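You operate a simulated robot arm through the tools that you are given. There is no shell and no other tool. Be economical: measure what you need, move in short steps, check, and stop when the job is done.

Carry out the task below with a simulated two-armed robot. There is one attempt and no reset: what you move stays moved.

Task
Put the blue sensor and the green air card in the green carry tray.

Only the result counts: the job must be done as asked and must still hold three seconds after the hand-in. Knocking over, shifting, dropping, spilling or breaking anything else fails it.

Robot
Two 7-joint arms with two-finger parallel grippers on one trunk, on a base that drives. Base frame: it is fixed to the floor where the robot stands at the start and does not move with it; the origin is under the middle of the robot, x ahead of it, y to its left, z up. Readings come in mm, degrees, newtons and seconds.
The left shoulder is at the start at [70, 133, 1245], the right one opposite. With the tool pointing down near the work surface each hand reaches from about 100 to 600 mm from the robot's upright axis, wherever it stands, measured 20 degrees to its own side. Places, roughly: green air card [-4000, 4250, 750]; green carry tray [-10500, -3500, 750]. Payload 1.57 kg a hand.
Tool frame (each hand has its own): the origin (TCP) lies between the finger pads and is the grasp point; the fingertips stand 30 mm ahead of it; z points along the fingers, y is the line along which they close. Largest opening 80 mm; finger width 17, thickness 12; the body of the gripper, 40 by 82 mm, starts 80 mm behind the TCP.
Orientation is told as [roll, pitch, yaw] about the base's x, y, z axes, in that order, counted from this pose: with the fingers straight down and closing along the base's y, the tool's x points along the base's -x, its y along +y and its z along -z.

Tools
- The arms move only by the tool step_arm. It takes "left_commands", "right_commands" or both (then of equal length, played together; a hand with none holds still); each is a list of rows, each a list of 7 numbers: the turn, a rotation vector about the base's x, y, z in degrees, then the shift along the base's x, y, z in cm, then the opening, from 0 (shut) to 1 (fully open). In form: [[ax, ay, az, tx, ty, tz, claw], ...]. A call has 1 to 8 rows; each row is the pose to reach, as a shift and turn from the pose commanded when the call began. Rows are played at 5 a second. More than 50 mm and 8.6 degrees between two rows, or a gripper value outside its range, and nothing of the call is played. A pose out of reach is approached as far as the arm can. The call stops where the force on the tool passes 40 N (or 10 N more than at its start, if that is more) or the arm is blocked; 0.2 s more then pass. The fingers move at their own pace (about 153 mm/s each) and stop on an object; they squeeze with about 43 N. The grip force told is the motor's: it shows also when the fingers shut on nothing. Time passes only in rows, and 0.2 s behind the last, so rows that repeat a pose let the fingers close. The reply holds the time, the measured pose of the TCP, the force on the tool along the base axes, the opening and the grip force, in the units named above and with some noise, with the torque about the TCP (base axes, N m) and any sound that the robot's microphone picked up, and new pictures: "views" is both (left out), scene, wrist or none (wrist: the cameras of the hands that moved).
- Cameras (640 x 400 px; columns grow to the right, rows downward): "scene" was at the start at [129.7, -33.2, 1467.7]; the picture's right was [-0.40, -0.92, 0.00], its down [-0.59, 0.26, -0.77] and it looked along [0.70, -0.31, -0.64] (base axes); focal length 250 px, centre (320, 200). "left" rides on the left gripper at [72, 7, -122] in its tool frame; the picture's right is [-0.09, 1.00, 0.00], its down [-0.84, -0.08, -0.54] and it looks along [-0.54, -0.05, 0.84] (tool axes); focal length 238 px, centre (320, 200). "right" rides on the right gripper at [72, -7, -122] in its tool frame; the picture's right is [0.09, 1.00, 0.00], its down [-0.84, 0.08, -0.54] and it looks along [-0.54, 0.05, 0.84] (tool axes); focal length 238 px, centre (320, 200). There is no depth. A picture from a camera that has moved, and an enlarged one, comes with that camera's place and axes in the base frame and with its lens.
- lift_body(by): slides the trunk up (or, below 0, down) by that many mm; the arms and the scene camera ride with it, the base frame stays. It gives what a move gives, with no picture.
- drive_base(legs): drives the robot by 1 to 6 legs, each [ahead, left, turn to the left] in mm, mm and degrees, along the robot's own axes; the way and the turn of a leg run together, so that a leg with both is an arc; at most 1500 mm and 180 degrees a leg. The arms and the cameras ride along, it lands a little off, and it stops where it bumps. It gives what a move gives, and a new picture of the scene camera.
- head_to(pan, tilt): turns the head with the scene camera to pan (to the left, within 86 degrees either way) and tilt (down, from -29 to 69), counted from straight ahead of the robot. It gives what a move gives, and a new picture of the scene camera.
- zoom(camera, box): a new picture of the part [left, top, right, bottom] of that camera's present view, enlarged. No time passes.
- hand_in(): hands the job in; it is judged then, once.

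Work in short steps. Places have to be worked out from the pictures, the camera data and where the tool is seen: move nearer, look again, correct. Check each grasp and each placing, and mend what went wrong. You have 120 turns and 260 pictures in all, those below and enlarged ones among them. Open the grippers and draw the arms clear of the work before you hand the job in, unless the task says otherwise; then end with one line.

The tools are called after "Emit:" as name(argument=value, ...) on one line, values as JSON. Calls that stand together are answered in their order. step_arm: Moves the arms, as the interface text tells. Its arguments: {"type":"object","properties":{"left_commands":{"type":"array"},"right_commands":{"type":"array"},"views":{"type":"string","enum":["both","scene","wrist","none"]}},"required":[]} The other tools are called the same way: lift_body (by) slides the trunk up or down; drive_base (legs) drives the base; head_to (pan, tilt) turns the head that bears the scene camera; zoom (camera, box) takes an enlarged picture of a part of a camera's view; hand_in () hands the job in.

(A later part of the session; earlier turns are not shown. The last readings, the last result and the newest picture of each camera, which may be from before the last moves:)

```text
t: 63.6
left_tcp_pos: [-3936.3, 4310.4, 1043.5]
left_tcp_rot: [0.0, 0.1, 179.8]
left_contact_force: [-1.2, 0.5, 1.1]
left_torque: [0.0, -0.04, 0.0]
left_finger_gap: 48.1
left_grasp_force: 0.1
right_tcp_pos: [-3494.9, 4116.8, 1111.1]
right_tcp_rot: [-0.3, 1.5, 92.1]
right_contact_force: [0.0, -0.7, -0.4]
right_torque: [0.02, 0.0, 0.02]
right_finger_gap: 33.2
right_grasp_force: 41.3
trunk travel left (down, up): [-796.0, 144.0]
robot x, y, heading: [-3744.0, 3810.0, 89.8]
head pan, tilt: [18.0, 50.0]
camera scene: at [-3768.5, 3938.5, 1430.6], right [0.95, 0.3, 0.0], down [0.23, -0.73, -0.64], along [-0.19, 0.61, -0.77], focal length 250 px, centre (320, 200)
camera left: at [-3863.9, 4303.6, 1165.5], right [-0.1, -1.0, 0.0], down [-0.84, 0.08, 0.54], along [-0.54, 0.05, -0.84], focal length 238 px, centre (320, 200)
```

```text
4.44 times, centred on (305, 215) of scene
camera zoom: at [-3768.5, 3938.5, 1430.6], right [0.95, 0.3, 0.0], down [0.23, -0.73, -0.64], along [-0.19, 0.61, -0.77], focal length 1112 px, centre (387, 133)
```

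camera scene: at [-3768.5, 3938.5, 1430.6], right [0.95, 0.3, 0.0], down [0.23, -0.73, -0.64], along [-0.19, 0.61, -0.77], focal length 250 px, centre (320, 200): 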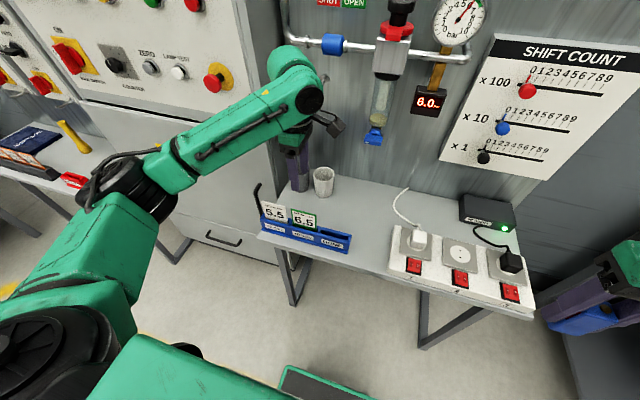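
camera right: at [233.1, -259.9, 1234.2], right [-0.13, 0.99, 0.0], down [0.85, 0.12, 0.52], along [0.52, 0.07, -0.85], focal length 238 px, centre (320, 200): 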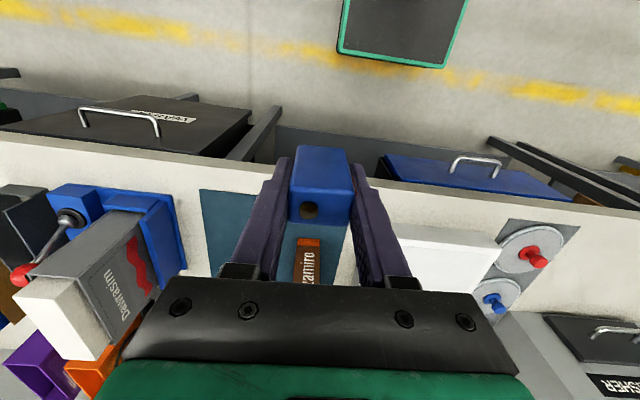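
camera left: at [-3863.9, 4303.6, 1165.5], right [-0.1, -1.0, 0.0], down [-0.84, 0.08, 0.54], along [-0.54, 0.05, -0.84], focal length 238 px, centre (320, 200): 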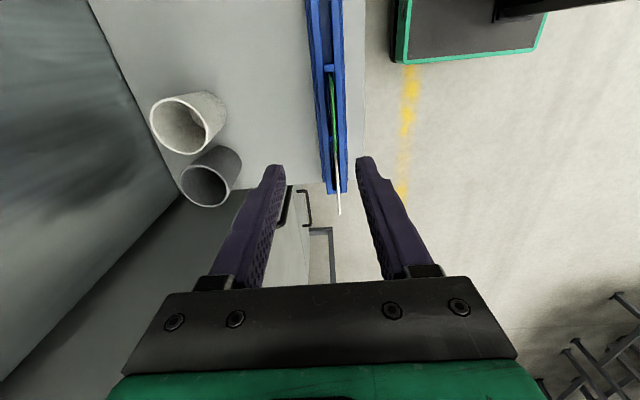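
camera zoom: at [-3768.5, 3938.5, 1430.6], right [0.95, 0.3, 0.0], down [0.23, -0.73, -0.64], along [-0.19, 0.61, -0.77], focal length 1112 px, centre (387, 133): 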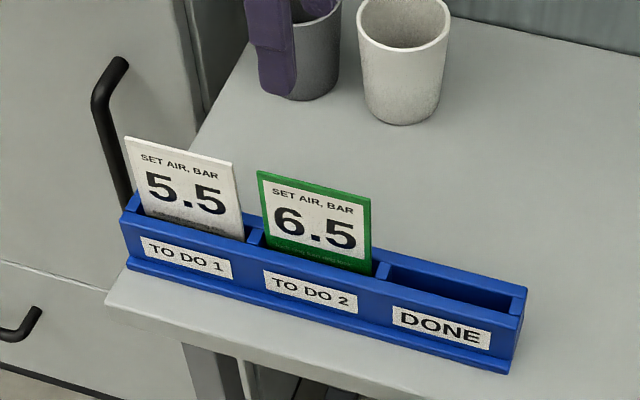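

The card's top centre is about (-3923, 4295, 918), holder top ≈ 841. I go down partway and check alignment.

Emit:
step_arm(left_commands=[[0, 0, 0, 1.3, -1.5, -3, 0.6], [0, 0, 0, 1.3, -1.5, -7, 0.6], [0, 0, 0, 1.3, -1.5, -9, 0.6]], views="both")

```text
t: 64.4
left_tcp_pos: [-3919.9, 4293.6, 954.6]
left_tcp_rot: [0.0, 0.0, 179.7]
left_contact_force: [0.2, 0.5, -0.2]
left_torque: [-0.01, 0.02, 0.03]
left_finger_gap: 47.8
left_grasp_force: 0.1
right_tcp_pos: [-3495.0, 4116.6, 1110.3]
right_tcp_rot: [-0.2, 1.5, 92.1]
right_contact_force: [-0.5, 0.8, -0.5]
right_torque: [-0.01, 0.0, 0.0]
right_finger_gap: 33.1
right_grasp_force: 41.5
trunk travel left (down, up): [-796.0, 144.0]
robot x, y, heading: [-3744.9, 3815.8, 89.5]
head pan, tilt: [18.0, 50.0]
camera scene: at [-3767.6, 3937.9, 1430.6], right [0.95, 0.3, 0.0], down [0.23, -0.73, -0.64], along [-0.19, 0.61, -0.77], focal length 250 px, centre (320, 200)
camera left: at [-3849.4, 4286.0, 1076.2], right [-0.1, -1.0, 0.0], down [-0.84, 0.08, 0.54], along [-0.54, 0.05, -0.84], focal length 238 px, centre (320, 200)
```

scene: 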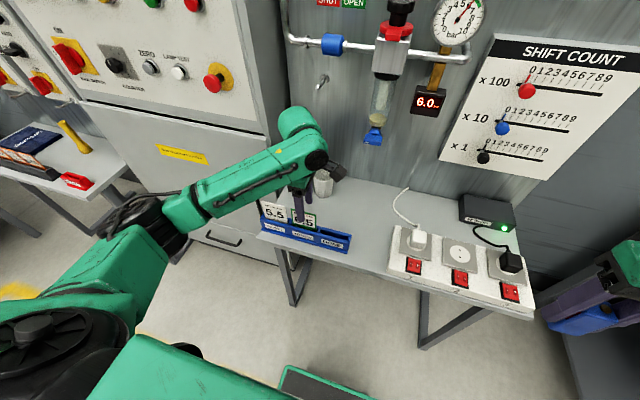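
left: 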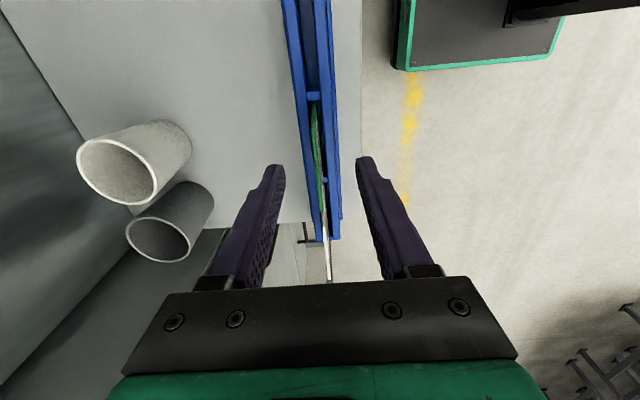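

Aligned. Descend to TCP z≈885 and close.

Emit:
step_arm(left_commands=[[0, 0, 0, -0.2, 0, -3.5, 0.6], [0, 0, 0, -0.2, 0, -7, 0.6], [0, 0, 0, -0.2, 0, -7, 0.3], [0, 0, 0, -0.2, 0, -7, 0], [0, 0, 0, -0.2, 0, -7, 0], [0, 0, 0, -0.2, 0, -7, 0]], views="both")

```text
t: 65.8
left_tcp_pos: [-3924.7, 4292.6, 885.3]
left_tcp_rot: [0.1, 0.1, 179.8]
left_contact_force: [0.6, 0.3, 0.2]
left_torque: [-0.02, -0.01, 0.02]
left_finger_gap: 1.9
left_grasp_force: 23.4
right_tcp_pos: [-3494.5, 4116.0, 1111.3]
right_tcp_rot: [-0.2, 1.6, 92.1]
right_contact_force: [0.9, 0.5, -0.3]
right_torque: [-0.01, 0.02, 0.01]
right_finger_gap: 33.4
right_grasp_force: 41.1
trunk travel left (down, up): [-796.0, 144.0]
robot x, y, heading: [-3747.0, 3812.9, 89.4]
head pan, tilt: [18.0, 50.0]
camera scene: at [-3767.5, 3938.0, 1430.6], right [0.95, 0.3, 0.0], down [0.23, -0.73, -0.64], along [-0.19, 0.61, -0.77], focal length 250 px, centre (320, 200)
camera left: at [-3853.5, 4285.3, 1007.1], right [-0.1, -1.0, 0.0], down [-0.84, 0.08, 0.54], along [-0.54, 0.05, -0.84], focal length 238 px, centre (320, 200)
```

scene: 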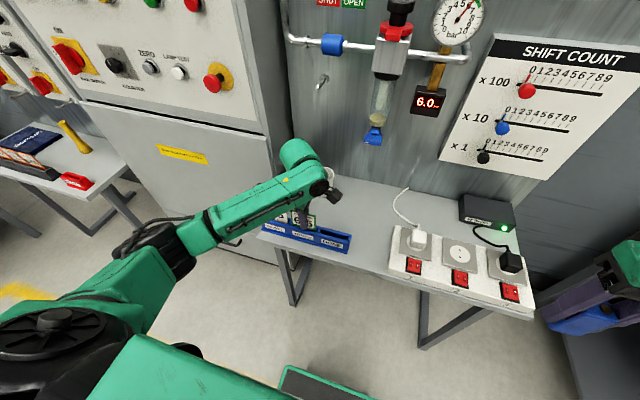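
left: 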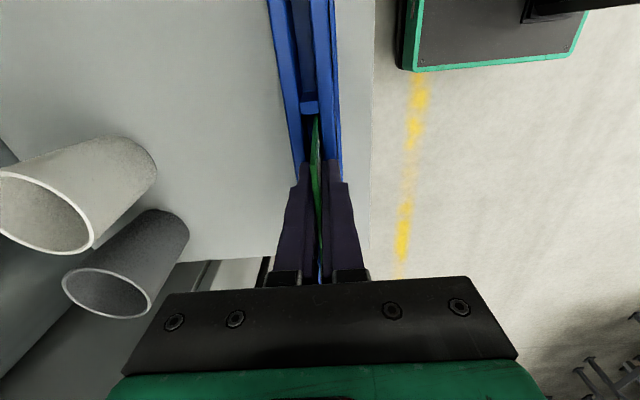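

Card is between the pads (gap 1.9 mm). I lift straight up.

Emit:
step_arm(left_commands=[[0, 0, 0, 0, 0, 1, 0], [0, 0, 0, 0, 0, 3, 0], [0, 0, 0, 0, 0, 6, 0], [0, 0, 0, 0, 0, 9.5, 0], [0, 0, 0, 0, 0, 13.5, 0], [0, 0, 0, 0, 0, 18, 0], [0, 0, 0, 0, 0, 22, 0]], views="both")

```text
t: 67.4
left_tcp_pos: [-3921.1, 4296.4, 1107.6]
left_tcp_rot: [0.1, -0.1, 179.8]
left_contact_force: [-0.4, 0.4, -0.5]
left_torque: [0.04, 0.02, -0.03]
left_finger_gap: 2.2
left_grasp_force: 24.0
right_tcp_pos: [-3494.5, 4116.6, 1110.7]
right_tcp_rot: [-0.2, 1.4, 92.1]
right_contact_force: [1.0, -0.3, -1.0]
right_torque: [0.01, 0.01, -0.02]
right_finger_gap: 33.3
right_grasp_force: 40.7
trunk travel left (down, up): [-796.0, 144.0]
robot x, y, heading: [-3749.5, 3815.2, 89.5]
head pan, tilt: [18.0, 50.0]
camera scene: at [-3767.0, 3937.5, 1430.6], right [0.95, 0.3, 0.0], down [0.23, -0.73, -0.64], along [-0.19, 0.61, -0.77], focal length 250 px, centre (320, 200)
camera left: at [-3850.5, 4289.0, 1229.4], right [-0.1, -1.0, 0.0], down [-0.84, 0.08, 0.54], along [-0.54, 0.05, -0.84], focal length 238 px, centre (320, 200)
```

scene: 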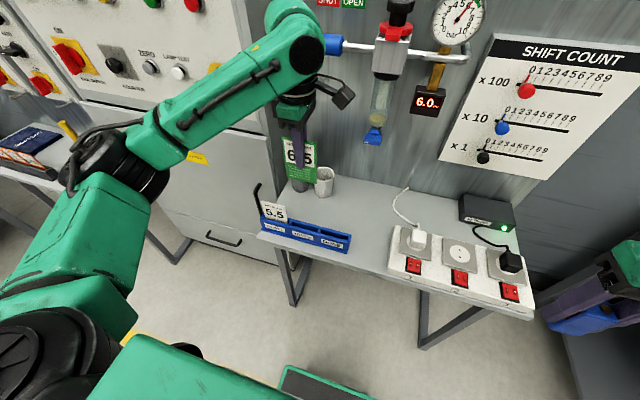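
left: 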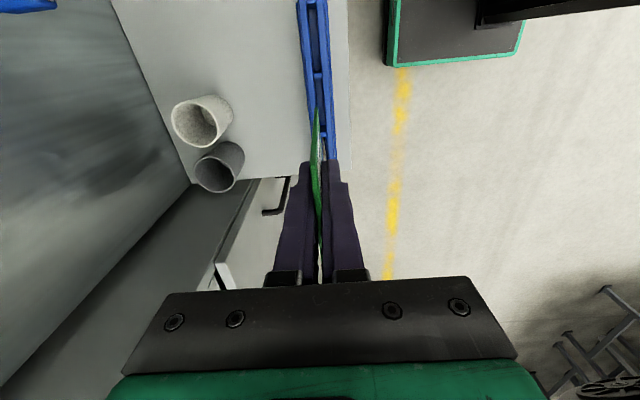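

The card is out cleanly and everything else stands. I draw the left hand back.

Emit:
step_arm(left_commands=[[0, 0, 0, 0, -4, 1, 0], [0, 0, 0, 0, -8, 1, 0], [0, 0, 0, 0, -12, 1, 0], [0, 0, 0, 0, -16, 1, 0], [0, 0, 0, 0, -18, 1, 0]], views="none")

Emit:
drive_base(legs=[[-600, 0, 0], [0, 0, 90]])

Emit:
head_to(pan=10, tilt=12)

Emit:
head_to(pan=55, tilt=15)

```text
t: 68.6
left_tcp_pos: [-3908.8, 4137.5, 1114.3]
left_tcp_rot: [-0.2, -1.2, 176.8]
left_contact_force: [0.0, -0.5, -0.7]
left_torque: [0.0, 0.02, 0.02]
left_finger_gap: 2.3
left_grasp_force: 23.4
left hand out of reach, approached as far as the arm can: row 4, 5
right_tcp_pos: [-3494.8, 4117.6, 1110.5]
right_tcp_rot: [-0.2, 1.5, 92.1]
right_contact_force: [-0.1, 0.4, -0.1]
right_torque: [0.05, -0.01, -0.02]
right_finger_gap: 33.4
right_grasp_force: 41.4
trunk travel left (down, up): [-796.0, 144.0]
robot x, y, heading: [-3751.1, 3812.0, 89.5]
head pan, tilt: [18.0, 50.0]
```

```text
t: 75.7
left_tcp_pos: [-4085.6, 3072.3, 1114.1]
left_tcp_rot: [-0.1, -1.2, -95.7]
left_contact_force: [0.0, -0.5, 0.6]
left_torque: [-0.02, 0.01, -0.03]
left_finger_gap: 2.0
left_grasp_force: 23.7
right_tcp_pos: [-4047.1, 3486.4, 1111.1]
right_tcp_rot: [-0.2, 1.5, 179.6]
right_contact_force: [0.5, 0.4, 0.1]
right_torque: [-0.01, -0.01, 0.03]
right_finger_gap: 33.1
right_grasp_force: 41.5
trunk travel left (down, up): [-796.0, 144.0]
robot x, y, heading: [-3753.2, 3222.2, 177.4]
head pan, tilt: [18.0, 50.0]
camera scene: at [-3877.2, 3206.7, 1430.6], right [-0.26, 0.97, 0.0], down [0.74, 0.2, -0.64], along [-0.62, -0.17, -0.77], focal length 250 px, centre (320, 200)
```

scene: 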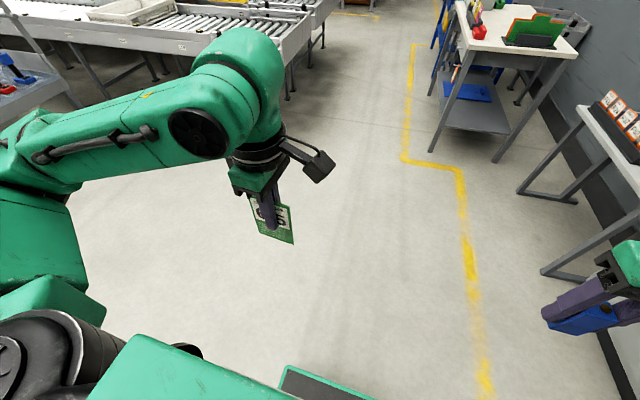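

```text
t: 76.8
left_tcp_pos: [-4086.1, 3072.8, 1115.6]
left_tcp_rot: [-0.2, -1.1, -95.5]
left_contact_force: [1.0, 0.6, 0.5]
left_torque: [0.05, -0.02, 0.02]
left_finger_gap: 2.0
left_grasp_force: 23.3
right_tcp_pos: [-4046.2, 3488.2, 1111.9]
right_tcp_rot: [-0.2, 1.5, 179.5]
right_contact_force: [-0.1, -0.1, -0.6]
right_torque: [0.0, 0.0, 0.0]
right_finger_gap: 33.2
right_grasp_force: 41.1
trunk travel left (down, up): [-796.0, 144.0]
robot x, y, heading: [-3754.3, 3223.7, 176.9]
head pan, tilt: [10.0, 12.0]
camera scene: at [-3895.4, 3215.1, 1489.1], right [-0.12, 0.99, 0.0], down [0.21, 0.03, -0.98], along [-0.97, -0.12, -0.21], focal length 250 px, centre (320, 200)
```

scene: 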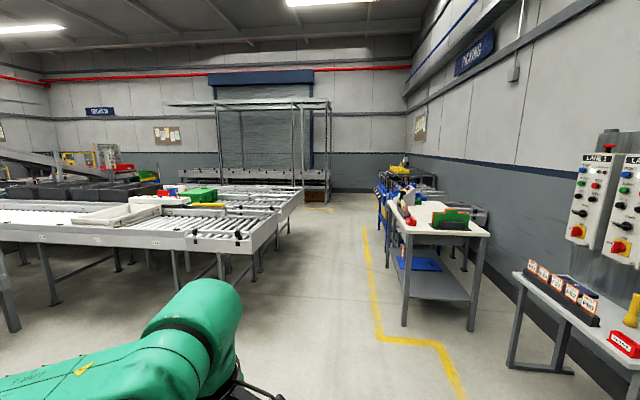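

```text
t: 77.9
left_tcp_pos: [-4085.8, 3072.4, 1114.7]
left_tcp_rot: [0.0, -1.1, -95.5]
left_contact_force: [1.2, 0.1, -0.3]
left_torque: [-0.02, 0.01, 0.0]
left_finger_gap: 2.1
left_grasp_force: 23.4
right_tcp_pos: [-4046.6, 3487.1, 1109.8]
right_tcp_rot: [-0.2, 1.5, 179.6]
right_contact_force: [-1.2, -0.4, -0.6]
right_torque: [0.0, -0.01, -0.01]
right_finger_gap: 33.2
right_grasp_force: 41.2
trunk travel left (down, up): [-796.0, 144.0]
robot x, y, heading: [-3754.3, 3224.0, 177.3]
head pan, tilt: [55.0, 15.0]
camera scene: at [-3860.4, 3153.0, 1484.3], right [-0.79, 0.61, 0.0], down [0.16, 0.2, -0.97], along [-0.59, -0.76, -0.26], focal length 250 px, centre (320, 200)
```

scene: 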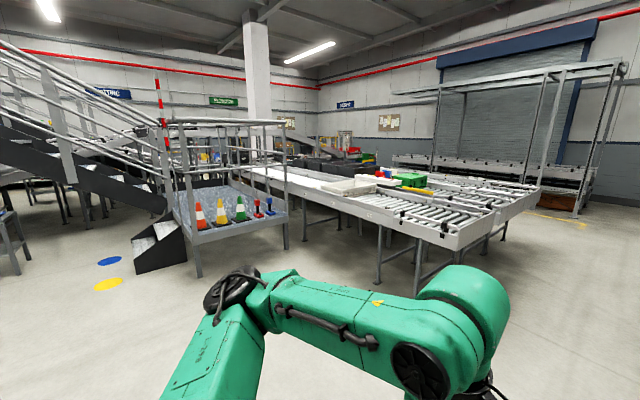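

Conveyors run along -y at x≈-6000; a corridor at y≈2900 leads west. I drive along it and look for the way to the tray.

Emit:
drive_base(legs=[[0, 0, 7], [1200, 0, 0], [1200, 0, 0], [1100, 0, 0]])

Emit:
head_to(pan=35, tilt=12)

Emit:
head_to(pan=80, tilt=12)

```text
t: 95.6
left_tcp_pos: [-7569.1, 2730.2, 1115.5]
left_tcp_rot: [-0.2, -1.1, -84.9]
left_contact_force: [0.0, -0.5, -0.9]
left_torque: [0.0, -0.01, 0.01]
left_finger_gap: 1.7
left_grasp_force: 23.6
right_tcp_pos: [-7606.1, 3144.9, 1112.0]
right_tcp_rot: [-0.2, 1.4, -169.8]
right_contact_force: [0.1, -1.0, -0.1]
right_torque: [0.03, 0.01, 0.0]
right_finger_gap: 32.9
right_grasp_force: 41.4
trunk travel left (down, up): [-796.0, 144.0]
robot x, y, heading: [-7273.6, 2938.2, -172.2]
head pan, tilt: [55.0, 15.0]
camera scene: at [-7362.6, 2850.3, 1484.4], right [-0.89, 0.46, 0.0], down [0.12, 0.23, -0.97], along [-0.44, -0.86, -0.26], focal length 250 px, centre (320, 200)
```

scene: 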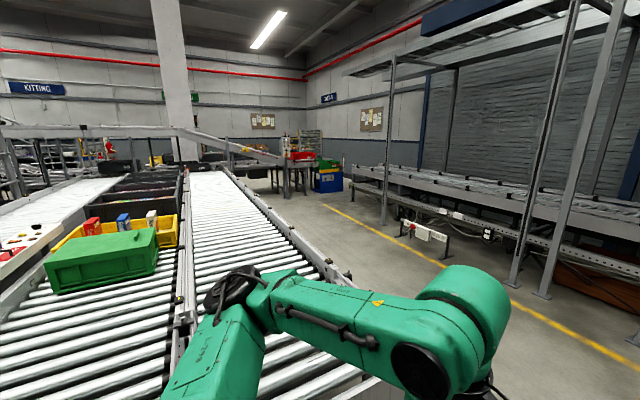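

```text
t: 96.4
left_tcp_pos: [-7570.5, 2728.6, 1114.8]
left_tcp_rot: [-0.2, -1.1, -85.1]
left_contact_force: [0.2, 0.6, -0.5]
left_torque: [0.0, -0.03, 0.04]
left_finger_gap: 2.0
left_grasp_force: 24.0
right_tcp_pos: [-7607.3, 3145.3, 1111.8]
right_tcp_rot: [-0.2, 1.4, -169.8]
right_contact_force: [-0.6, -0.1, -0.2]
right_torque: [0.03, 0.02, 0.0]
right_finger_gap: 33.3
right_grasp_force: 41.4
trunk travel left (down, up): [-796.0, 144.0]
robot x, y, heading: [-7271.2, 2943.5, -172.3]
head pan, tilt: [35.0, 12.0]
camera scene: at [-7389.1, 2869.9, 1489.2], right [-0.68, 0.73, 0.0], down [0.15, 0.14, -0.98], along [-0.72, -0.66, -0.21], focal length 250 px, centre (320, 200)
```

scene: 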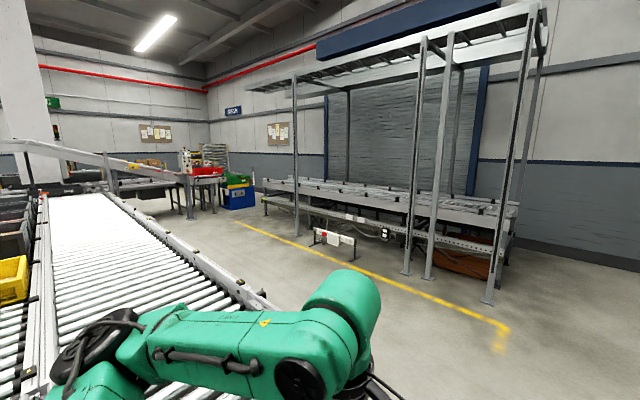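

```text
t: 97.5
left_tcp_pos: [-7572.1, 2730.2, 1114.5]
left_tcp_rot: [-0.2, -1.2, -85.0]
left_contact_force: [-0.2, -0.3, -0.3]
left_torque: [0.0, -0.01, 0.02]
left_finger_gap: 2.3
left_grasp_force: 23.4
right_tcp_pos: [-7608.2, 3144.2, 1111.5]
right_tcp_rot: [-0.2, 1.5, -169.8]
right_contact_force: [0.0, -1.0, -1.0]
right_torque: [-0.02, 0.0, 0.0]
right_finger_gap: 33.0
right_grasp_force: 40.7
trunk travel left (down, up): [-796.0, 144.0]
robot x, y, heading: [-7273.9, 2940.3, -172.3]
head pan, tilt: [80.0, 12.0]
camera scene: at [-7324.3, 2840.1, 1489.2], right [-1.0, 0.04, 0.0], down [0.01, 0.21, -0.98], along [-0.04, -0.98, -0.21], focal length 250 px, centre (320, 200)
```

scene: 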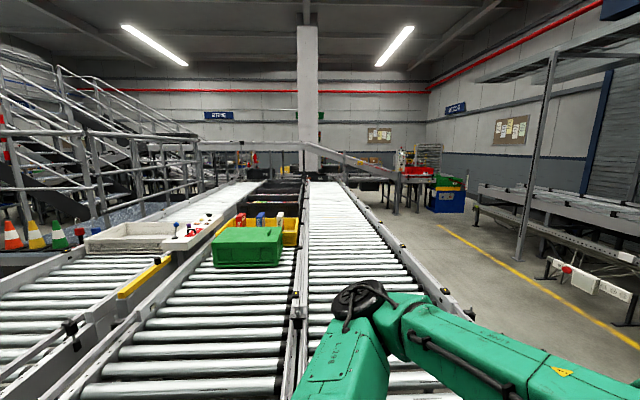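

The tray's listed place projects near pixel (224,176) in the pan-35 view, reachable via the aisle west of the conveyor. I look again and zoom.

Emit:
head_to(pan=40, tilt=12)

Emit:
zoom(camera="scene", box=[160, 120, 360, 245])

```text
t: 98.6
left_tcp_pos: [-7569.5, 2729.2, 1114.8]
left_tcp_rot: [-0.1, -1.3, -85.0]
left_contact_force: [0.4, 0.1, -0.1]
left_torque: [0.03, 0.02, 0.01]
left_finger_gap: 1.9
left_grasp_force: 24.1
right_tcp_pos: [-7608.7, 3144.8, 1111.2]
right_tcp_rot: [-0.1, 1.4, -169.8]
right_contact_force: [-0.7, -0.3, -0.7]
right_torque: [-0.01, 0.02, -0.01]
right_finger_gap: 32.9
right_grasp_force: 41.4
trunk travel left (down, up): [-796.0, 144.0]
robot x, y, heading: [-7270.2, 2937.7, -172.1]
head pan, tilt: [40.0, 12.0]
camera scene: at [-7383.0, 2864.2, 1489.2], right [-0.74, 0.67, 0.0], down [0.14, 0.15, -0.98], along [-0.66, -0.72, -0.21], focal length 250 px, centre (320, 200)
```

scene: 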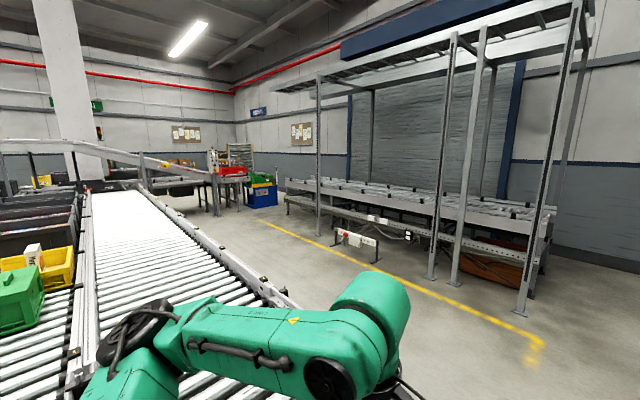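

```text
3.20 times, centred on (260, 182) of scene
camera zoom: at [-7383.0, 2864.2, 1489.2], right [-0.74, 0.67, 0.0], down [0.14, 0.15, -0.98], along [-0.66, -0.72, -0.21], focal length 801 px, centre (512, 256)
```

zoom: 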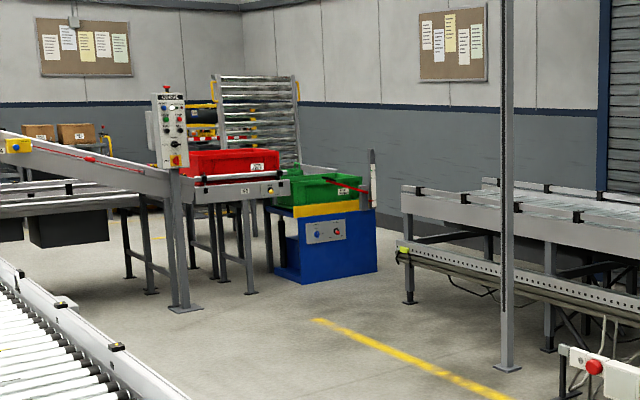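

A green tote/tray station and other items are there near (-10300,-2800). I drive down the aisle centre at x≈-9000.

Emit:
drive_base(legs=[[850, 0, 0], [850, 0, 0], [0, 0, 76], [1300, 0, 0], [1300, 0, 0]])

Emit:
head_to(pan=20, tilt=15)

Emit:
head_to(pan=-20, tilt=15)

```text
t: 122.8
left_tcp_pos: [-9054.7, -245.9, 1115.2]
left_tcp_rot: [-0.1, -1.2, -8.1]
left_contact_force: [0.9, 0.0, -1.4]
left_torque: [0.02, 0.01, -0.01]
left_finger_gap: 2.2
left_grasp_force: 24.0
right_tcp_pos: [-9467.7, -189.5, 1110.8]
right_tcp_rot: [-0.2, 1.4, -92.8]
right_contact_force: [0.3, 0.1, -0.7]
right_torque: [0.0, -0.01, -0.01]
right_finger_gap: 33.0
right_grasp_force: 41.1
trunk travel left (down, up): [-796.0, 144.0]
robot x, y, heading: [-9192.5, 89.9, -95.3]
head pan, tilt: [40.0, 12.0]
camera scene: at [-9141.3, -34.8, 1489.3], right [-0.82, -0.57, 0.0], down [-0.12, 0.17, -0.98], along [0.56, -0.8, -0.21], focal length 250 px, centre (320, 200)
```

scene: 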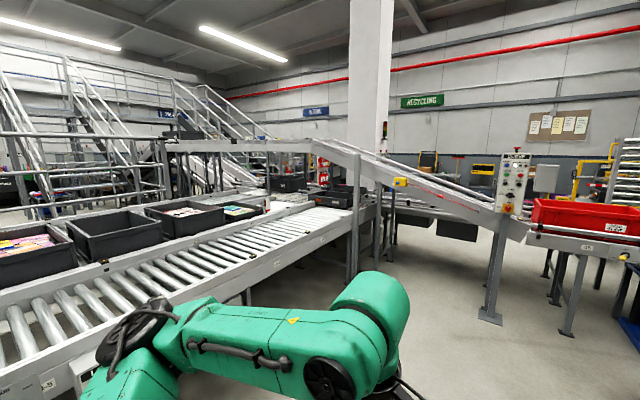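

```text
t: 123.6
left_tcp_pos: [-9055.2, -246.9, 1114.9]
left_tcp_rot: [-0.1, -1.2, -8.1]
left_contact_force: [0.4, 0.3, -1.0]
left_torque: [0.02, 0.01, 0.02]
left_finger_gap: 2.0
left_grasp_force: 24.0
right_tcp_pos: [-9468.3, -189.5, 1110.8]
right_tcp_rot: [-0.3, 1.5, -92.8]
right_contact_force: [0.7, -0.7, 0.0]
right_torque: [0.03, -0.01, 0.01]
right_finger_gap: 33.0
right_grasp_force: 41.0
trunk travel left (down, up): [-796.0, 144.0]
robot x, y, heading: [-9190.4, 90.5, -95.2]
head pan, tilt: [20.0, 15.0]
camera scene: at [-9170.6, -49.2, 1484.3], right [-0.97, -0.25, 0.0], down [-0.07, 0.25, -0.97], along [0.25, -0.93, -0.26], focal length 250 px, centre (320, 200)
```

scene: 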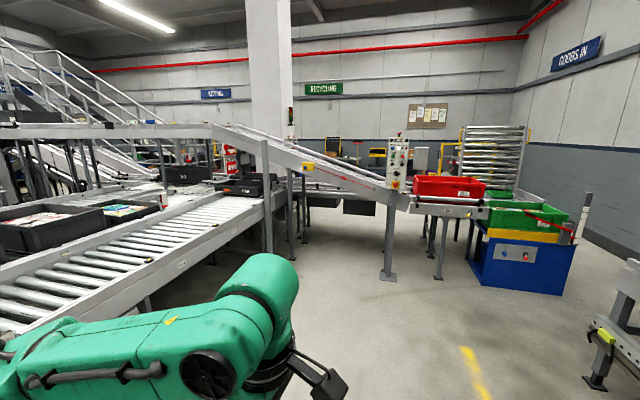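

```text
t: 124.7
left_tcp_pos: [-9054.4, -247.2, 1114.5]
left_tcp_rot: [-0.2, -1.2, -8.1]
left_contact_force: [0.0, 0.2, -0.6]
left_torque: [-0.02, -0.01, 0.0]
left_finger_gap: 1.9
left_grasp_force: 23.7
right_tcp_pos: [-9468.0, -190.5, 1110.6]
right_tcp_rot: [-0.2, 1.4, -92.7]
right_contact_force: [0.5, -0.5, 0.0]
right_torque: [-0.03, 0.0, -0.01]
right_finger_gap: 33.3
right_grasp_force: 41.2
trunk travel left (down, up): [-796.0, 144.0]
robot x, y, heading: [-9192.7, 88.6, -95.2]
head pan, tilt: [-20.0, 15.0]
camera scene: at [-9234.2, -43.2, 1484.3], right [-0.9, 0.43, 0.0], down [0.11, 0.23, -0.97], along [-0.41, -0.87, -0.26], focal length 250 px, centre (320, 200)
```

scene: 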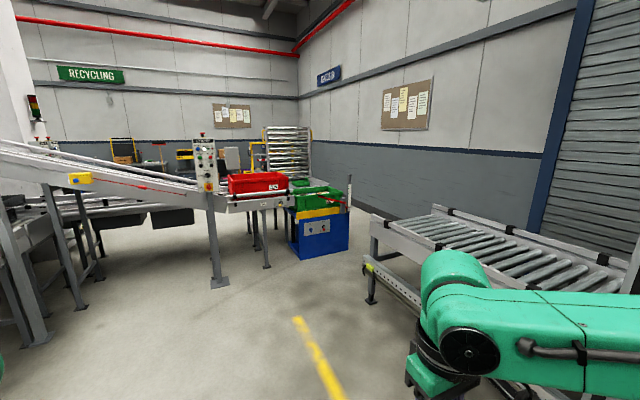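

The listed place projects to (297,185), just behind the front green tote. Zoom.

Emit:
zoom(camera="scene", box=[210, 120, 370, 270])

```text
2.67 times, centred on (290, 195) of scene
camera zoom: at [-9234.2, -43.2, 1484.3], right [-0.9, 0.43, 0.0], down [0.11, 0.23, -0.97], along [-0.41, -0.87, -0.26], focal length 667 px, centre (400, 213)
```

zoom: 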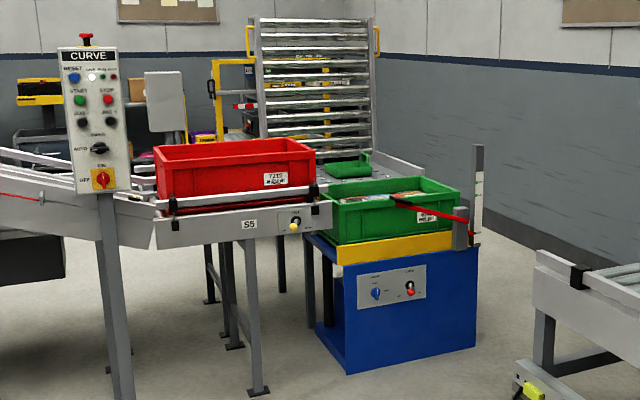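

The small green tray with a handle on the roller table behind the totes, near (-10520,-3500,770), is the carry tray. I drive nearer to inspect access.

Emit:
drive_base(legs=[[0, 0, -13], [900, 0, 0], [850, 0, 0]])

Emit:
head_to(pan=-10, tilt=18)

Emit:
head_to(pan=-65, tilt=20)

```text
t: 134.3
left_tcp_pos: [-9740.2, -1906.5, 1116.3]
left_tcp_rot: [-0.2, -1.3, -23.8]
left_contact_force: [0.1, -0.7, -0.5]
left_torque: [0.01, -0.03, 0.04]
left_finger_gap: 2.1
left_grasp_force: 23.4
right_tcp_pos: [-10122.4, -1740.3, 1111.2]
right_tcp_rot: [-0.2, 1.4, -108.5]
right_contact_force: [-0.7, -0.6, 0.2]
right_torque: [-0.01, 0.02, 0.02]
right_finger_gap: 33.1
right_grasp_force: 41.4
trunk travel left (down, up): [-796.0, 144.0]
robot x, y, heading: [-9782.6, -1543.5, -110.9]
head pan, tilt: [-20.0, 15.0]
camera scene: at [-9857.9, -1660.3, 1484.4], right [-0.75, 0.66, 0.0], down [0.17, 0.19, -0.97], along [-0.63, -0.73, -0.26], focal length 250 px, centre (320, 200)
```

scene: 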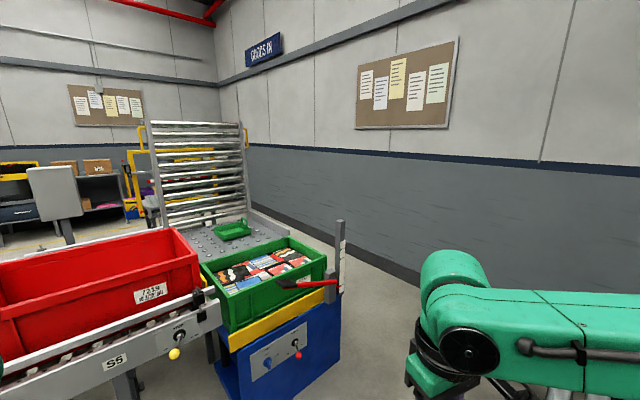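

```text
t: 135.0
left_tcp_pos: [-9740.8, -1906.4, 1114.1]
left_tcp_rot: [-0.1, -1.1, -23.8]
left_contact_force: [-0.2, 0.6, -0.5]
left_torque: [0.04, -0.01, 0.0]
left_finger_gap: 2.2
left_grasp_force: 23.7
right_tcp_pos: [-10123.0, -1740.1, 1110.2]
right_tcp_rot: [-0.2, 1.5, -108.5]
right_contact_force: [0.3, 0.5, 0.0]
right_torque: [0.02, -0.01, -0.01]
right_finger_gap: 33.3
right_grasp_force: 41.1
trunk travel left (down, up): [-796.0, 144.0]
robot x, y, heading: [-9782.3, -1546.2, -111.2]
head pan, tilt: [-10.0, 18.0]
camera scene: at [-9845.1, -1670.8, 1479.4], right [-0.86, 0.52, 0.0], down [0.16, 0.26, -0.95], along [-0.49, -0.81, -0.31], focal length 250 px, centre (320, 200)
```

scene: 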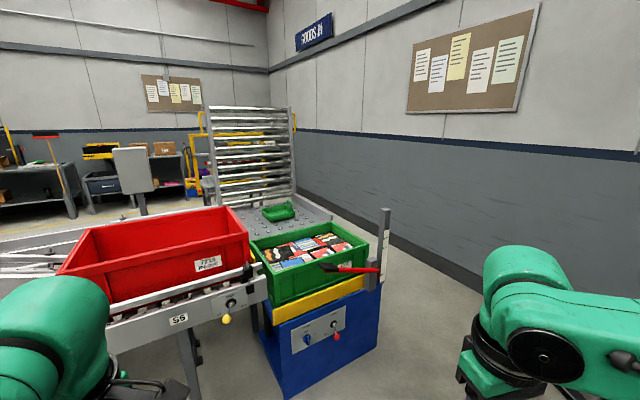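

```text
t: 136.3
left_tcp_pos: [-9741.4, -1908.0, 1115.3]
left_tcp_rot: [-0.2, -1.3, -23.8]
left_contact_force: [0.1, -0.1, 0.4]
left_torque: [0.01, 0.02, 0.0]
left_finger_gap: 2.1
left_grasp_force: 23.8
right_tcp_pos: [-10122.0, -1739.5, 1110.5]
right_tcp_rot: [-0.3, 1.4, -108.5]
right_contact_force: [-0.6, -0.1, -1.2]
right_torque: [-0.01, 0.0, -0.02]
right_finger_gap: 33.4
right_grasp_force: 41.0
trunk travel left (down, up): [-796.0, 144.0]
robot x, y, heading: [-9779.5, -1544.3, -111.2]
head pan, tilt: [-65.0, 20.0]
camera scene: at [-9889.8, -1597.3, 1476.2], right [-0.07, 1.0, 0.0], down [0.34, 0.02, -0.94], along [-0.94, -0.07, -0.34], focal length 250 px, centre (320, 200)
```

scene: 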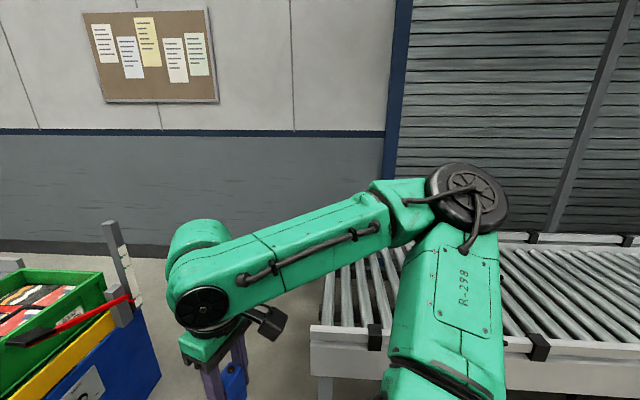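

There's a ~0.9 m gap between the door conveyor end (y≈-1690) and the station front (y≈-2620), then a 1.5 m passage along the west wall. I strafe into the gap line and drive west.

Emit:
drive_base(legs=[[0, 0, -69], [0, 600, 0]])

Emit:
head_to(pan=0, tilt=40)

```text
t: 142.6
left_tcp_pos: [-10094.9, -2303.5, 1115.5]
left_tcp_rot: [-0.1, -1.1, -91.6]
left_contact_force: [1.0, -0.4, -1.1]
left_torque: [0.03, -0.01, 0.03]
left_finger_gap: 2.0
left_grasp_force: 23.7
right_tcp_pos: [-10083.7, -1887.1, 1111.0]
right_tcp_rot: [-0.3, 1.5, -176.4]
right_contact_force: [-0.1, 0.5, 0.0]
right_torque: [-0.03, -0.04, 0.01]
right_finger_gap: 33.3
right_grasp_force: 41.6
trunk travel left (down, up): [-796.0, 144.0]
robot x, y, heading: [-9774.2, -2133.0, -179.0]
head pan, tilt: [-65.0, 20.0]
camera scene: at [-9863.2, -2046.5, 1476.1], right [0.9, 0.44, 0.0], down [0.15, -0.31, -0.94], along [-0.41, 0.84, -0.34], focal length 250 px, centre (320, 200)
```

scene: 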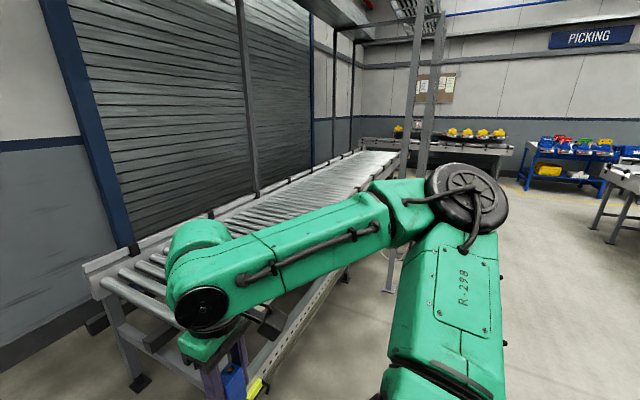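

```text
t: 143.9
left_tcp_pos: [-10094.0, -2304.9, 1114.8]
left_tcp_rot: [0.0, -1.1, -91.5]
left_contact_force: [-0.8, -0.2, -0.1]
left_torque: [0.02, -0.01, -0.04]
left_finger_gap: 2.3
left_grasp_force: 23.3
right_tcp_pos: [-10083.7, -1887.9, 1111.6]
right_tcp_rot: [-0.2, 1.5, -176.5]
right_contact_force: [0.8, -0.4, -0.3]
right_torque: [0.03, 0.02, 0.01]
right_finger_gap: 33.1
right_grasp_force: 41.0
trunk travel left (down, up): [-796.0, 144.0]
robot x, y, heading: [-9774.3, -2129.9, -178.9]
head pan, tilt: [0.0, 40.0]
camera scene: at [-9907.2, -2133.1, 1444.8], right [-0.02, 1.0, 0.0], down [0.64, 0.01, -0.77], along [-0.77, -0.01, -0.64], focal length 250 px, centre (320, 200)
```

scene: 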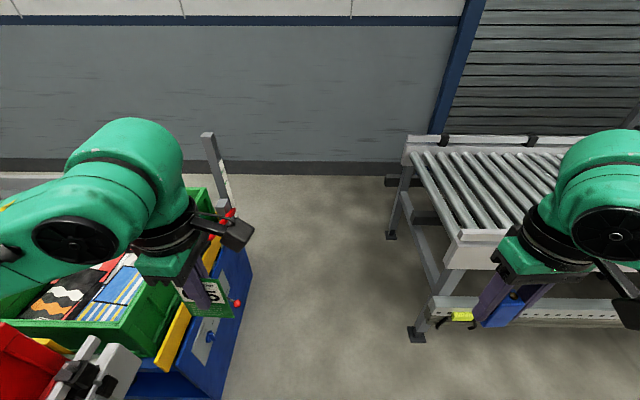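

The gap is clear at y -1757…-2600. I drive west through its middle.

Emit:
drive_base(legs=[[900, 20, 0], [920, 0, 0]])

Emit:
head_to(pan=70, tilt=30)

```text
t: 153.2
left_tcp_pos: [-11953.4, -2301.7, 1115.0]
left_tcp_rot: [-0.2, -1.1, -93.9]
left_contact_force: [0.2, -0.7, -0.1]
left_torque: [0.04, -0.01, -0.01]
left_finger_gap: 2.1
left_grasp_force: 22.8
right_tcp_pos: [-11926.2, -1885.0, 1111.0]
right_tcp_rot: [-0.2, 1.5, -178.6]
right_contact_force: [-1.0, -0.1, -0.9]
right_torque: [0.0, -0.01, 0.02]
right_finger_gap: 33.2
right_grasp_force: 41.2
trunk travel left (down, up): [-796.0, 144.0]
robot x, y, heading: [-11628.1, -2139.0, 178.7]
head pan, tilt: [0.0, 40.0]
camera scene: at [-11759.7, -2136.8, 1444.9], right [0.02, 1.0, 0.0], down [0.64, -0.01, -0.77], along [-0.77, 0.02, -0.64], focal length 250 px, centre (320, 200)
```

scene: 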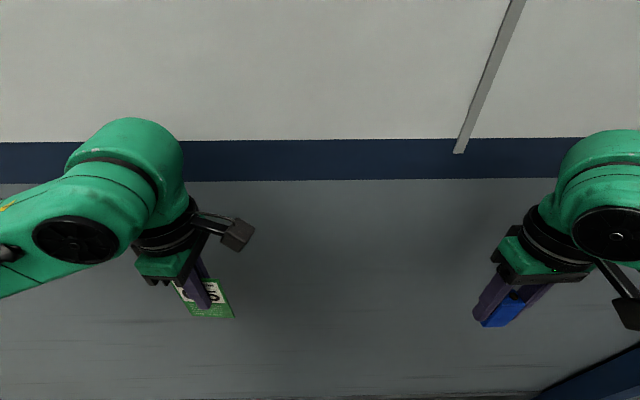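

```text
t: 154.7
left_tcp_pos: [-11953.7, -2301.9, 1114.5]
left_tcp_rot: [-0.1, -1.3, -93.9]
left_contact_force: [0.0, 0.5, -0.1]
left_torque: [-0.04, 0.01, 0.02]
left_finger_gap: 2.1
left_grasp_force: 23.5
right_tcp_pos: [-11926.3, -1885.7, 1111.1]
right_tcp_rot: [-0.2, 1.5, -178.7]
right_contact_force: [0.0, 0.5, -0.6]
right_torque: [-0.01, -0.01, 0.0]
right_finger_gap: 33.2
right_grasp_force: 41.2
trunk travel left (down, up): [-796.0, 144.0]
robot x, y, heading: [-11626.3, -2142.9, 178.8]
head pan, tilt: [70.0, 30.0]
camera scene: at [-11708.3, -2222.8, 1460.1], right [-0.93, 0.36, 0.0], down [0.18, 0.47, -0.87], along [-0.31, -0.81, -0.5], focal length 250 px, centre (320, 200)
```

scene: 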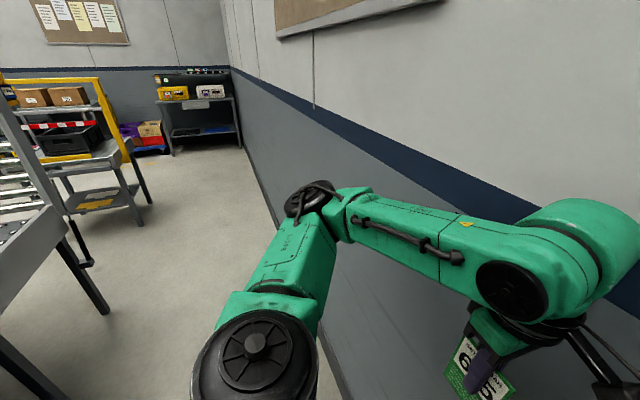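

Passage south is clear. I turn left, go 1330 mm south and turn to face east toward the tray table.

Emit:
drive_base(legs=[[0, 0, 91], [1330, 0, 0], [0, 0, 90]])

Emit:
head_to(pan=0, tilt=35)

```text
t: 156.6
left_tcp_pos: [-11849.3, -2416.5, 1118.1]
left_tcp_rot: [-0.7, -1.0, -70.4]
left_contact_force: [-0.1, -0.6, 0.5]
left_torque: [0.02, 0.02, 0.0]
left_finger_gap: 2.4
left_grasp_force: 23.8
right_tcp_pos: [-11985.4, -2022.4, 1114.6]
right_tcp_rot: [-0.6, 1.7, -155.1]
right_contact_force: [30.0, 6.1, 11.2]
right_torque: [-0.91, 4.04, -0.17]
right_finger_gap: 33.5
right_grasp_force: 41.0
trunk travel left (down, up): [-796.0, 144.0]
robot x, y, heading: [-11623.1, -2137.1, -157.9]
head pan, tilt: [70.0, 30.0]
stopped in leg 1: the force on the tool passed its limit at 86 N (the readings are from after the stop); the commanded pose is now the measured one
camera scene: at [-11650.3, -2245.9, 1461.0], right [-1.0, -0.04, 0.01], down [-0.03, 0.5, -0.87], along [0.03, -0.87, -0.5], focal length 250 px, centre (320, 200)
```

scene: 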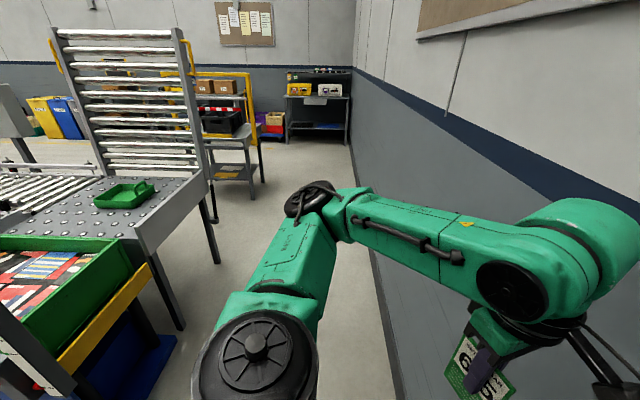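

```text
t: 158.0
left_tcp_pos: [-11848.6, -2415.4, 1119.3]
left_tcp_rot: [-0.8, -0.9, -70.3]
left_contact_force: [-0.5, 0.4, -1.4]
left_torque: [-0.03, 0.0, -0.03]
left_finger_gap: 2.1
left_grasp_force: 24.1
right_tcp_pos: [-11985.1, -2023.6, 1112.4]
right_tcp_rot: [-0.4, 1.7, -155.0]
right_contact_force: [36.9, 6.2, 6.8]
right_torque: [-0.77, 4.52, -0.11]
right_finger_gap: 33.2
right_grasp_force: 41.2
trunk travel left (down, up): [-796.0, 144.0]
robot x, y, heading: [-11626.0, -2144.1, -157.5]
head pan, tilt: [0.0, 35.0]
camera scene: at [-11734.6, -2189.1, 1453.9], right [-0.38, 0.92, 0.0], down [0.52, 0.22, -0.83], along [-0.76, -0.31, -0.56], focal length 250 px, centre (320, 200)
```

scene: 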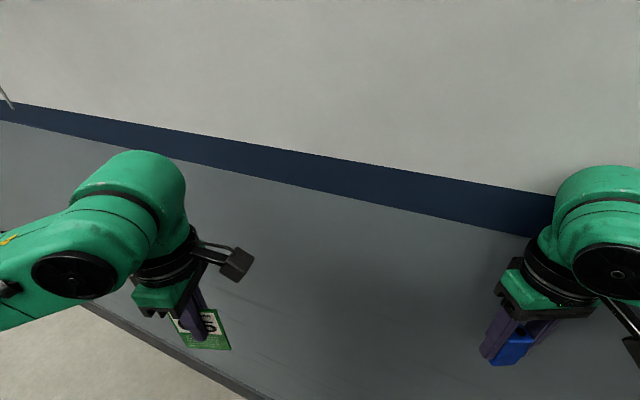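

The right gripper touched the wall (it is nearer, x≈-12030). I turn back and retreat east 300 mm before turning.

Emit:
drive_base(legs=[[0, 0, -21], [-300, 0, 0]])

Emit:
zoom(camera="right", box=[0, 0, 640, 400])

```text
t: 161.1
left_tcp_pos: [-11658.8, -2307.5, 1114.1]
left_tcp_rot: [0.0, -1.1, -91.7]
left_contact_force: [0.5, 1.1, 0.2]
left_torque: [-0.03, -0.01, 0.01]
left_finger_gap: 2.3
left_grasp_force: 24.1
right_tcp_pos: [-11644.2, -1891.7, 1109.6]
right_tcp_rot: [-0.3, 2.5, -176.4]
right_contact_force: [0.3, -0.5, -0.3]
right_torque: [0.0, -0.03, 0.0]
right_finger_gap: 33.1
right_grasp_force: 41.5
trunk travel left (down, up): [-796.0, 144.0]
robot x, y, heading: [-11338.0, -2132.2, -179.0]
head pan, tilt: [0.0, 35.0]
camera scene: at [-11475.1, -2136.1, 1452.1], right [-0.02, 1.0, 0.0], down [0.57, 0.01, -0.82], along [-0.82, -0.01, -0.57], focal length 250 px, centre (320, 200)
```

scene: 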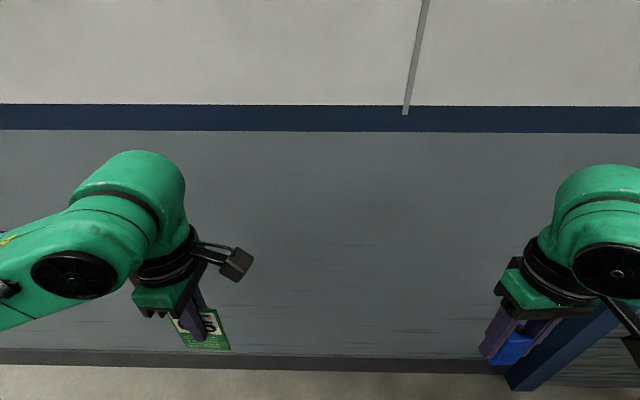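

```text
1.00 times, centred on (320, 200) of right (not enlarged: the box is as wide or as high as the picture)
camera zoom: at [-11577.1, -1881.7, 1233.0], right [0.15, -0.99, 0.0], down [-0.85, -0.13, 0.51], along [-0.5, -0.08, -0.86], focal length 238 px, centre (320, 200)
```

zoom: 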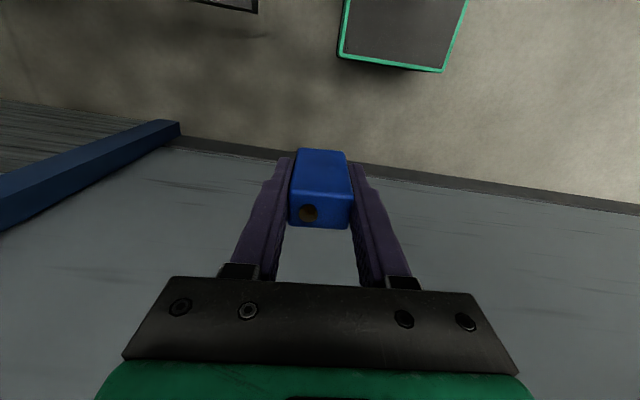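

The sensor is still held well. Now I turn left and drive south, then look.

Emit:
drive_base(legs=[[0, 0, 89], [700, 0, 0], [630, 0, 0]])

Emit:
head_to(pan=75, tilt=35)

```text
t: 171.7
left_tcp_pos: [-11187.2, -3764.1, 1115.4]
left_tcp_rot: [-0.2, -1.1, -2.7]
left_contact_force: [0.8, 0.8, -0.5]
left_torque: [-0.06, 0.0, 0.05]
left_finger_gap: 2.3
left_grasp_force: 24.0
right_tcp_pos: [-11604.6, -3742.3, 1109.2]
right_tcp_rot: [-0.2, 2.3, -87.4]
right_contact_force: [-0.7, -0.3, 0.2]
right_torque: [0.03, -0.01, -0.02]
right_finger_gap: 33.2
right_grasp_force: 41.6
trunk travel left (down, up): [-796.0, 144.0]
robot x, y, heading: [-11357.0, -3442.7, -89.8]
head pan, tilt: [0.0, 35.0]
camera scene: at [-11354.1, -3577.9, 1452.5], right [-1.0, 0.0, 0.0], down [0.0, 0.57, -0.82], along [0.0, -0.82, -0.57], focal length 250 px, centre (320, 200)
```

scene: 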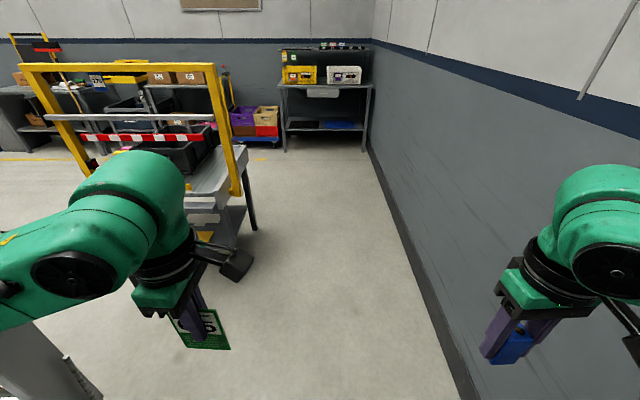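

```text
t: 173.2
left_tcp_pos: [-11187.4, -3764.8, 1114.7]
left_tcp_rot: [-0.1, -1.1, -2.7]
left_contact_force: [0.0, 1.1, -0.4]
left_torque: [-0.01, 0.01, -0.02]
left_finger_gap: 2.2
left_grasp_force: 23.4
right_tcp_pos: [-11603.8, -3742.9, 1108.0]
right_tcp_rot: [-0.2, 2.3, -87.4]
right_contact_force: [-0.3, 0.4, -1.0]
right_torque: [-0.01, 0.02, 0.03]
right_finger_gap: 33.3
right_grasp_force: 40.8
trunk travel left (down, up): [-796.0, 144.0]
robot x, y, heading: [-11357.5, -3442.1, -89.9]
head pan, tilt: [75.0, 35.0]
camera scene: at [-11269.0, -3514.0, 1452.3], right [-0.26, -0.97, 0.0], down [-0.55, 0.15, -0.82], along [0.79, -0.21, -0.57], focal length 250 px, centre (320, 200)
```

scene: 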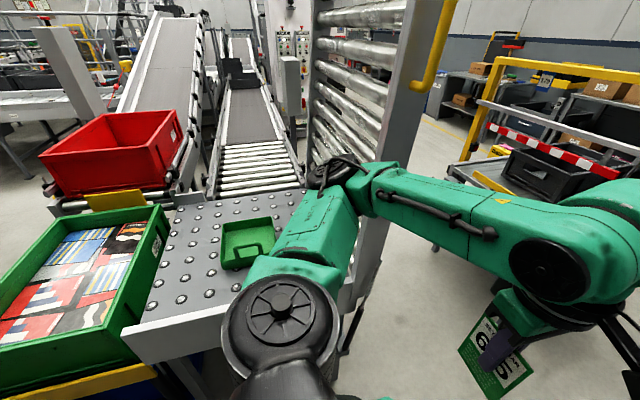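

The tray is at about (-10540,-3425) on the ball table. I turn to face east.

Emit:
drive_base(legs=[[0, 0, 90]])

Emit:
head_to(pan=0, tilt=40)

```text
t: 177.4
left_tcp_pos: [-11034.6, -3271.2, 1115.4]
left_tcp_rot: [-0.2, -1.2, 87.9]
left_contact_force: [-0.2, 0.2, -0.4]
left_torque: [0.01, -0.03, -0.02]
left_finger_gap: 2.0
left_grasp_force: 23.8
right_tcp_pos: [-11050.8, -3686.5, 1109.0]
right_tcp_rot: [-0.3, 2.2, 3.4]
right_contact_force: [0.3, 0.9, -1.4]
right_torque: [0.02, 0.01, -0.02]
right_finger_gap: 33.2
right_grasp_force: 41.4
trunk travel left (down, up): [-796.0, 144.0]
robot x, y, heading: [-11354.9, -3441.7, 0.7]
head pan, tilt: [75.0, 35.0]
camera scene: at [-11282.0, -3355.0, 1452.4], right [0.97, -0.25, 0.0], down [-0.14, -0.56, -0.82], along [0.2, 0.79, -0.57], focal length 250 px, centre (320, 200)
```

scene: 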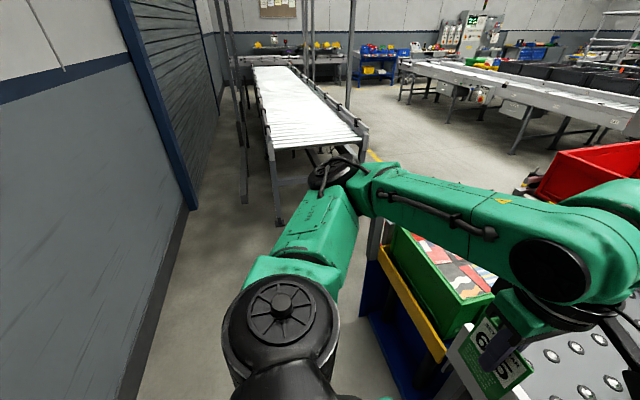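

```text
t: 178.9
left_tcp_pos: [-11034.5, -3269.8, 1114.5]
left_tcp_rot: [-0.2, -1.1, 88.0]
left_contact_force: [0.6, -0.3, -1.0]
left_torque: [-0.01, 0.0, 0.0]
left_finger_gap: 2.2
left_grasp_force: 23.4
right_tcp_pos: [-11050.9, -3687.0, 1110.0]
right_tcp_rot: [-0.3, 2.2, 3.4]
right_contact_force: [-0.4, -1.7, -1.1]
right_torque: [-0.02, -0.04, -0.01]
right_finger_gap: 33.3
right_grasp_force: 41.3
trunk travel left (down, up): [-796.0, 144.0]
robot x, y, heading: [-11358.5, -3441.3, 0.5]
head pan, tilt: [0.0, 40.0]
camera scene: at [-11218.7, -3438.9, 1444.8], right [0.01, -1.0, 0.0], down [-0.64, -0.01, -0.77], along [0.77, 0.01, -0.64], focal length 250 px, centre (320, 200)
```

scene: 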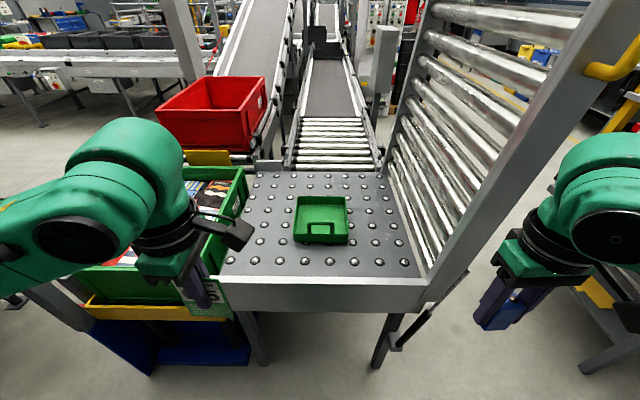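

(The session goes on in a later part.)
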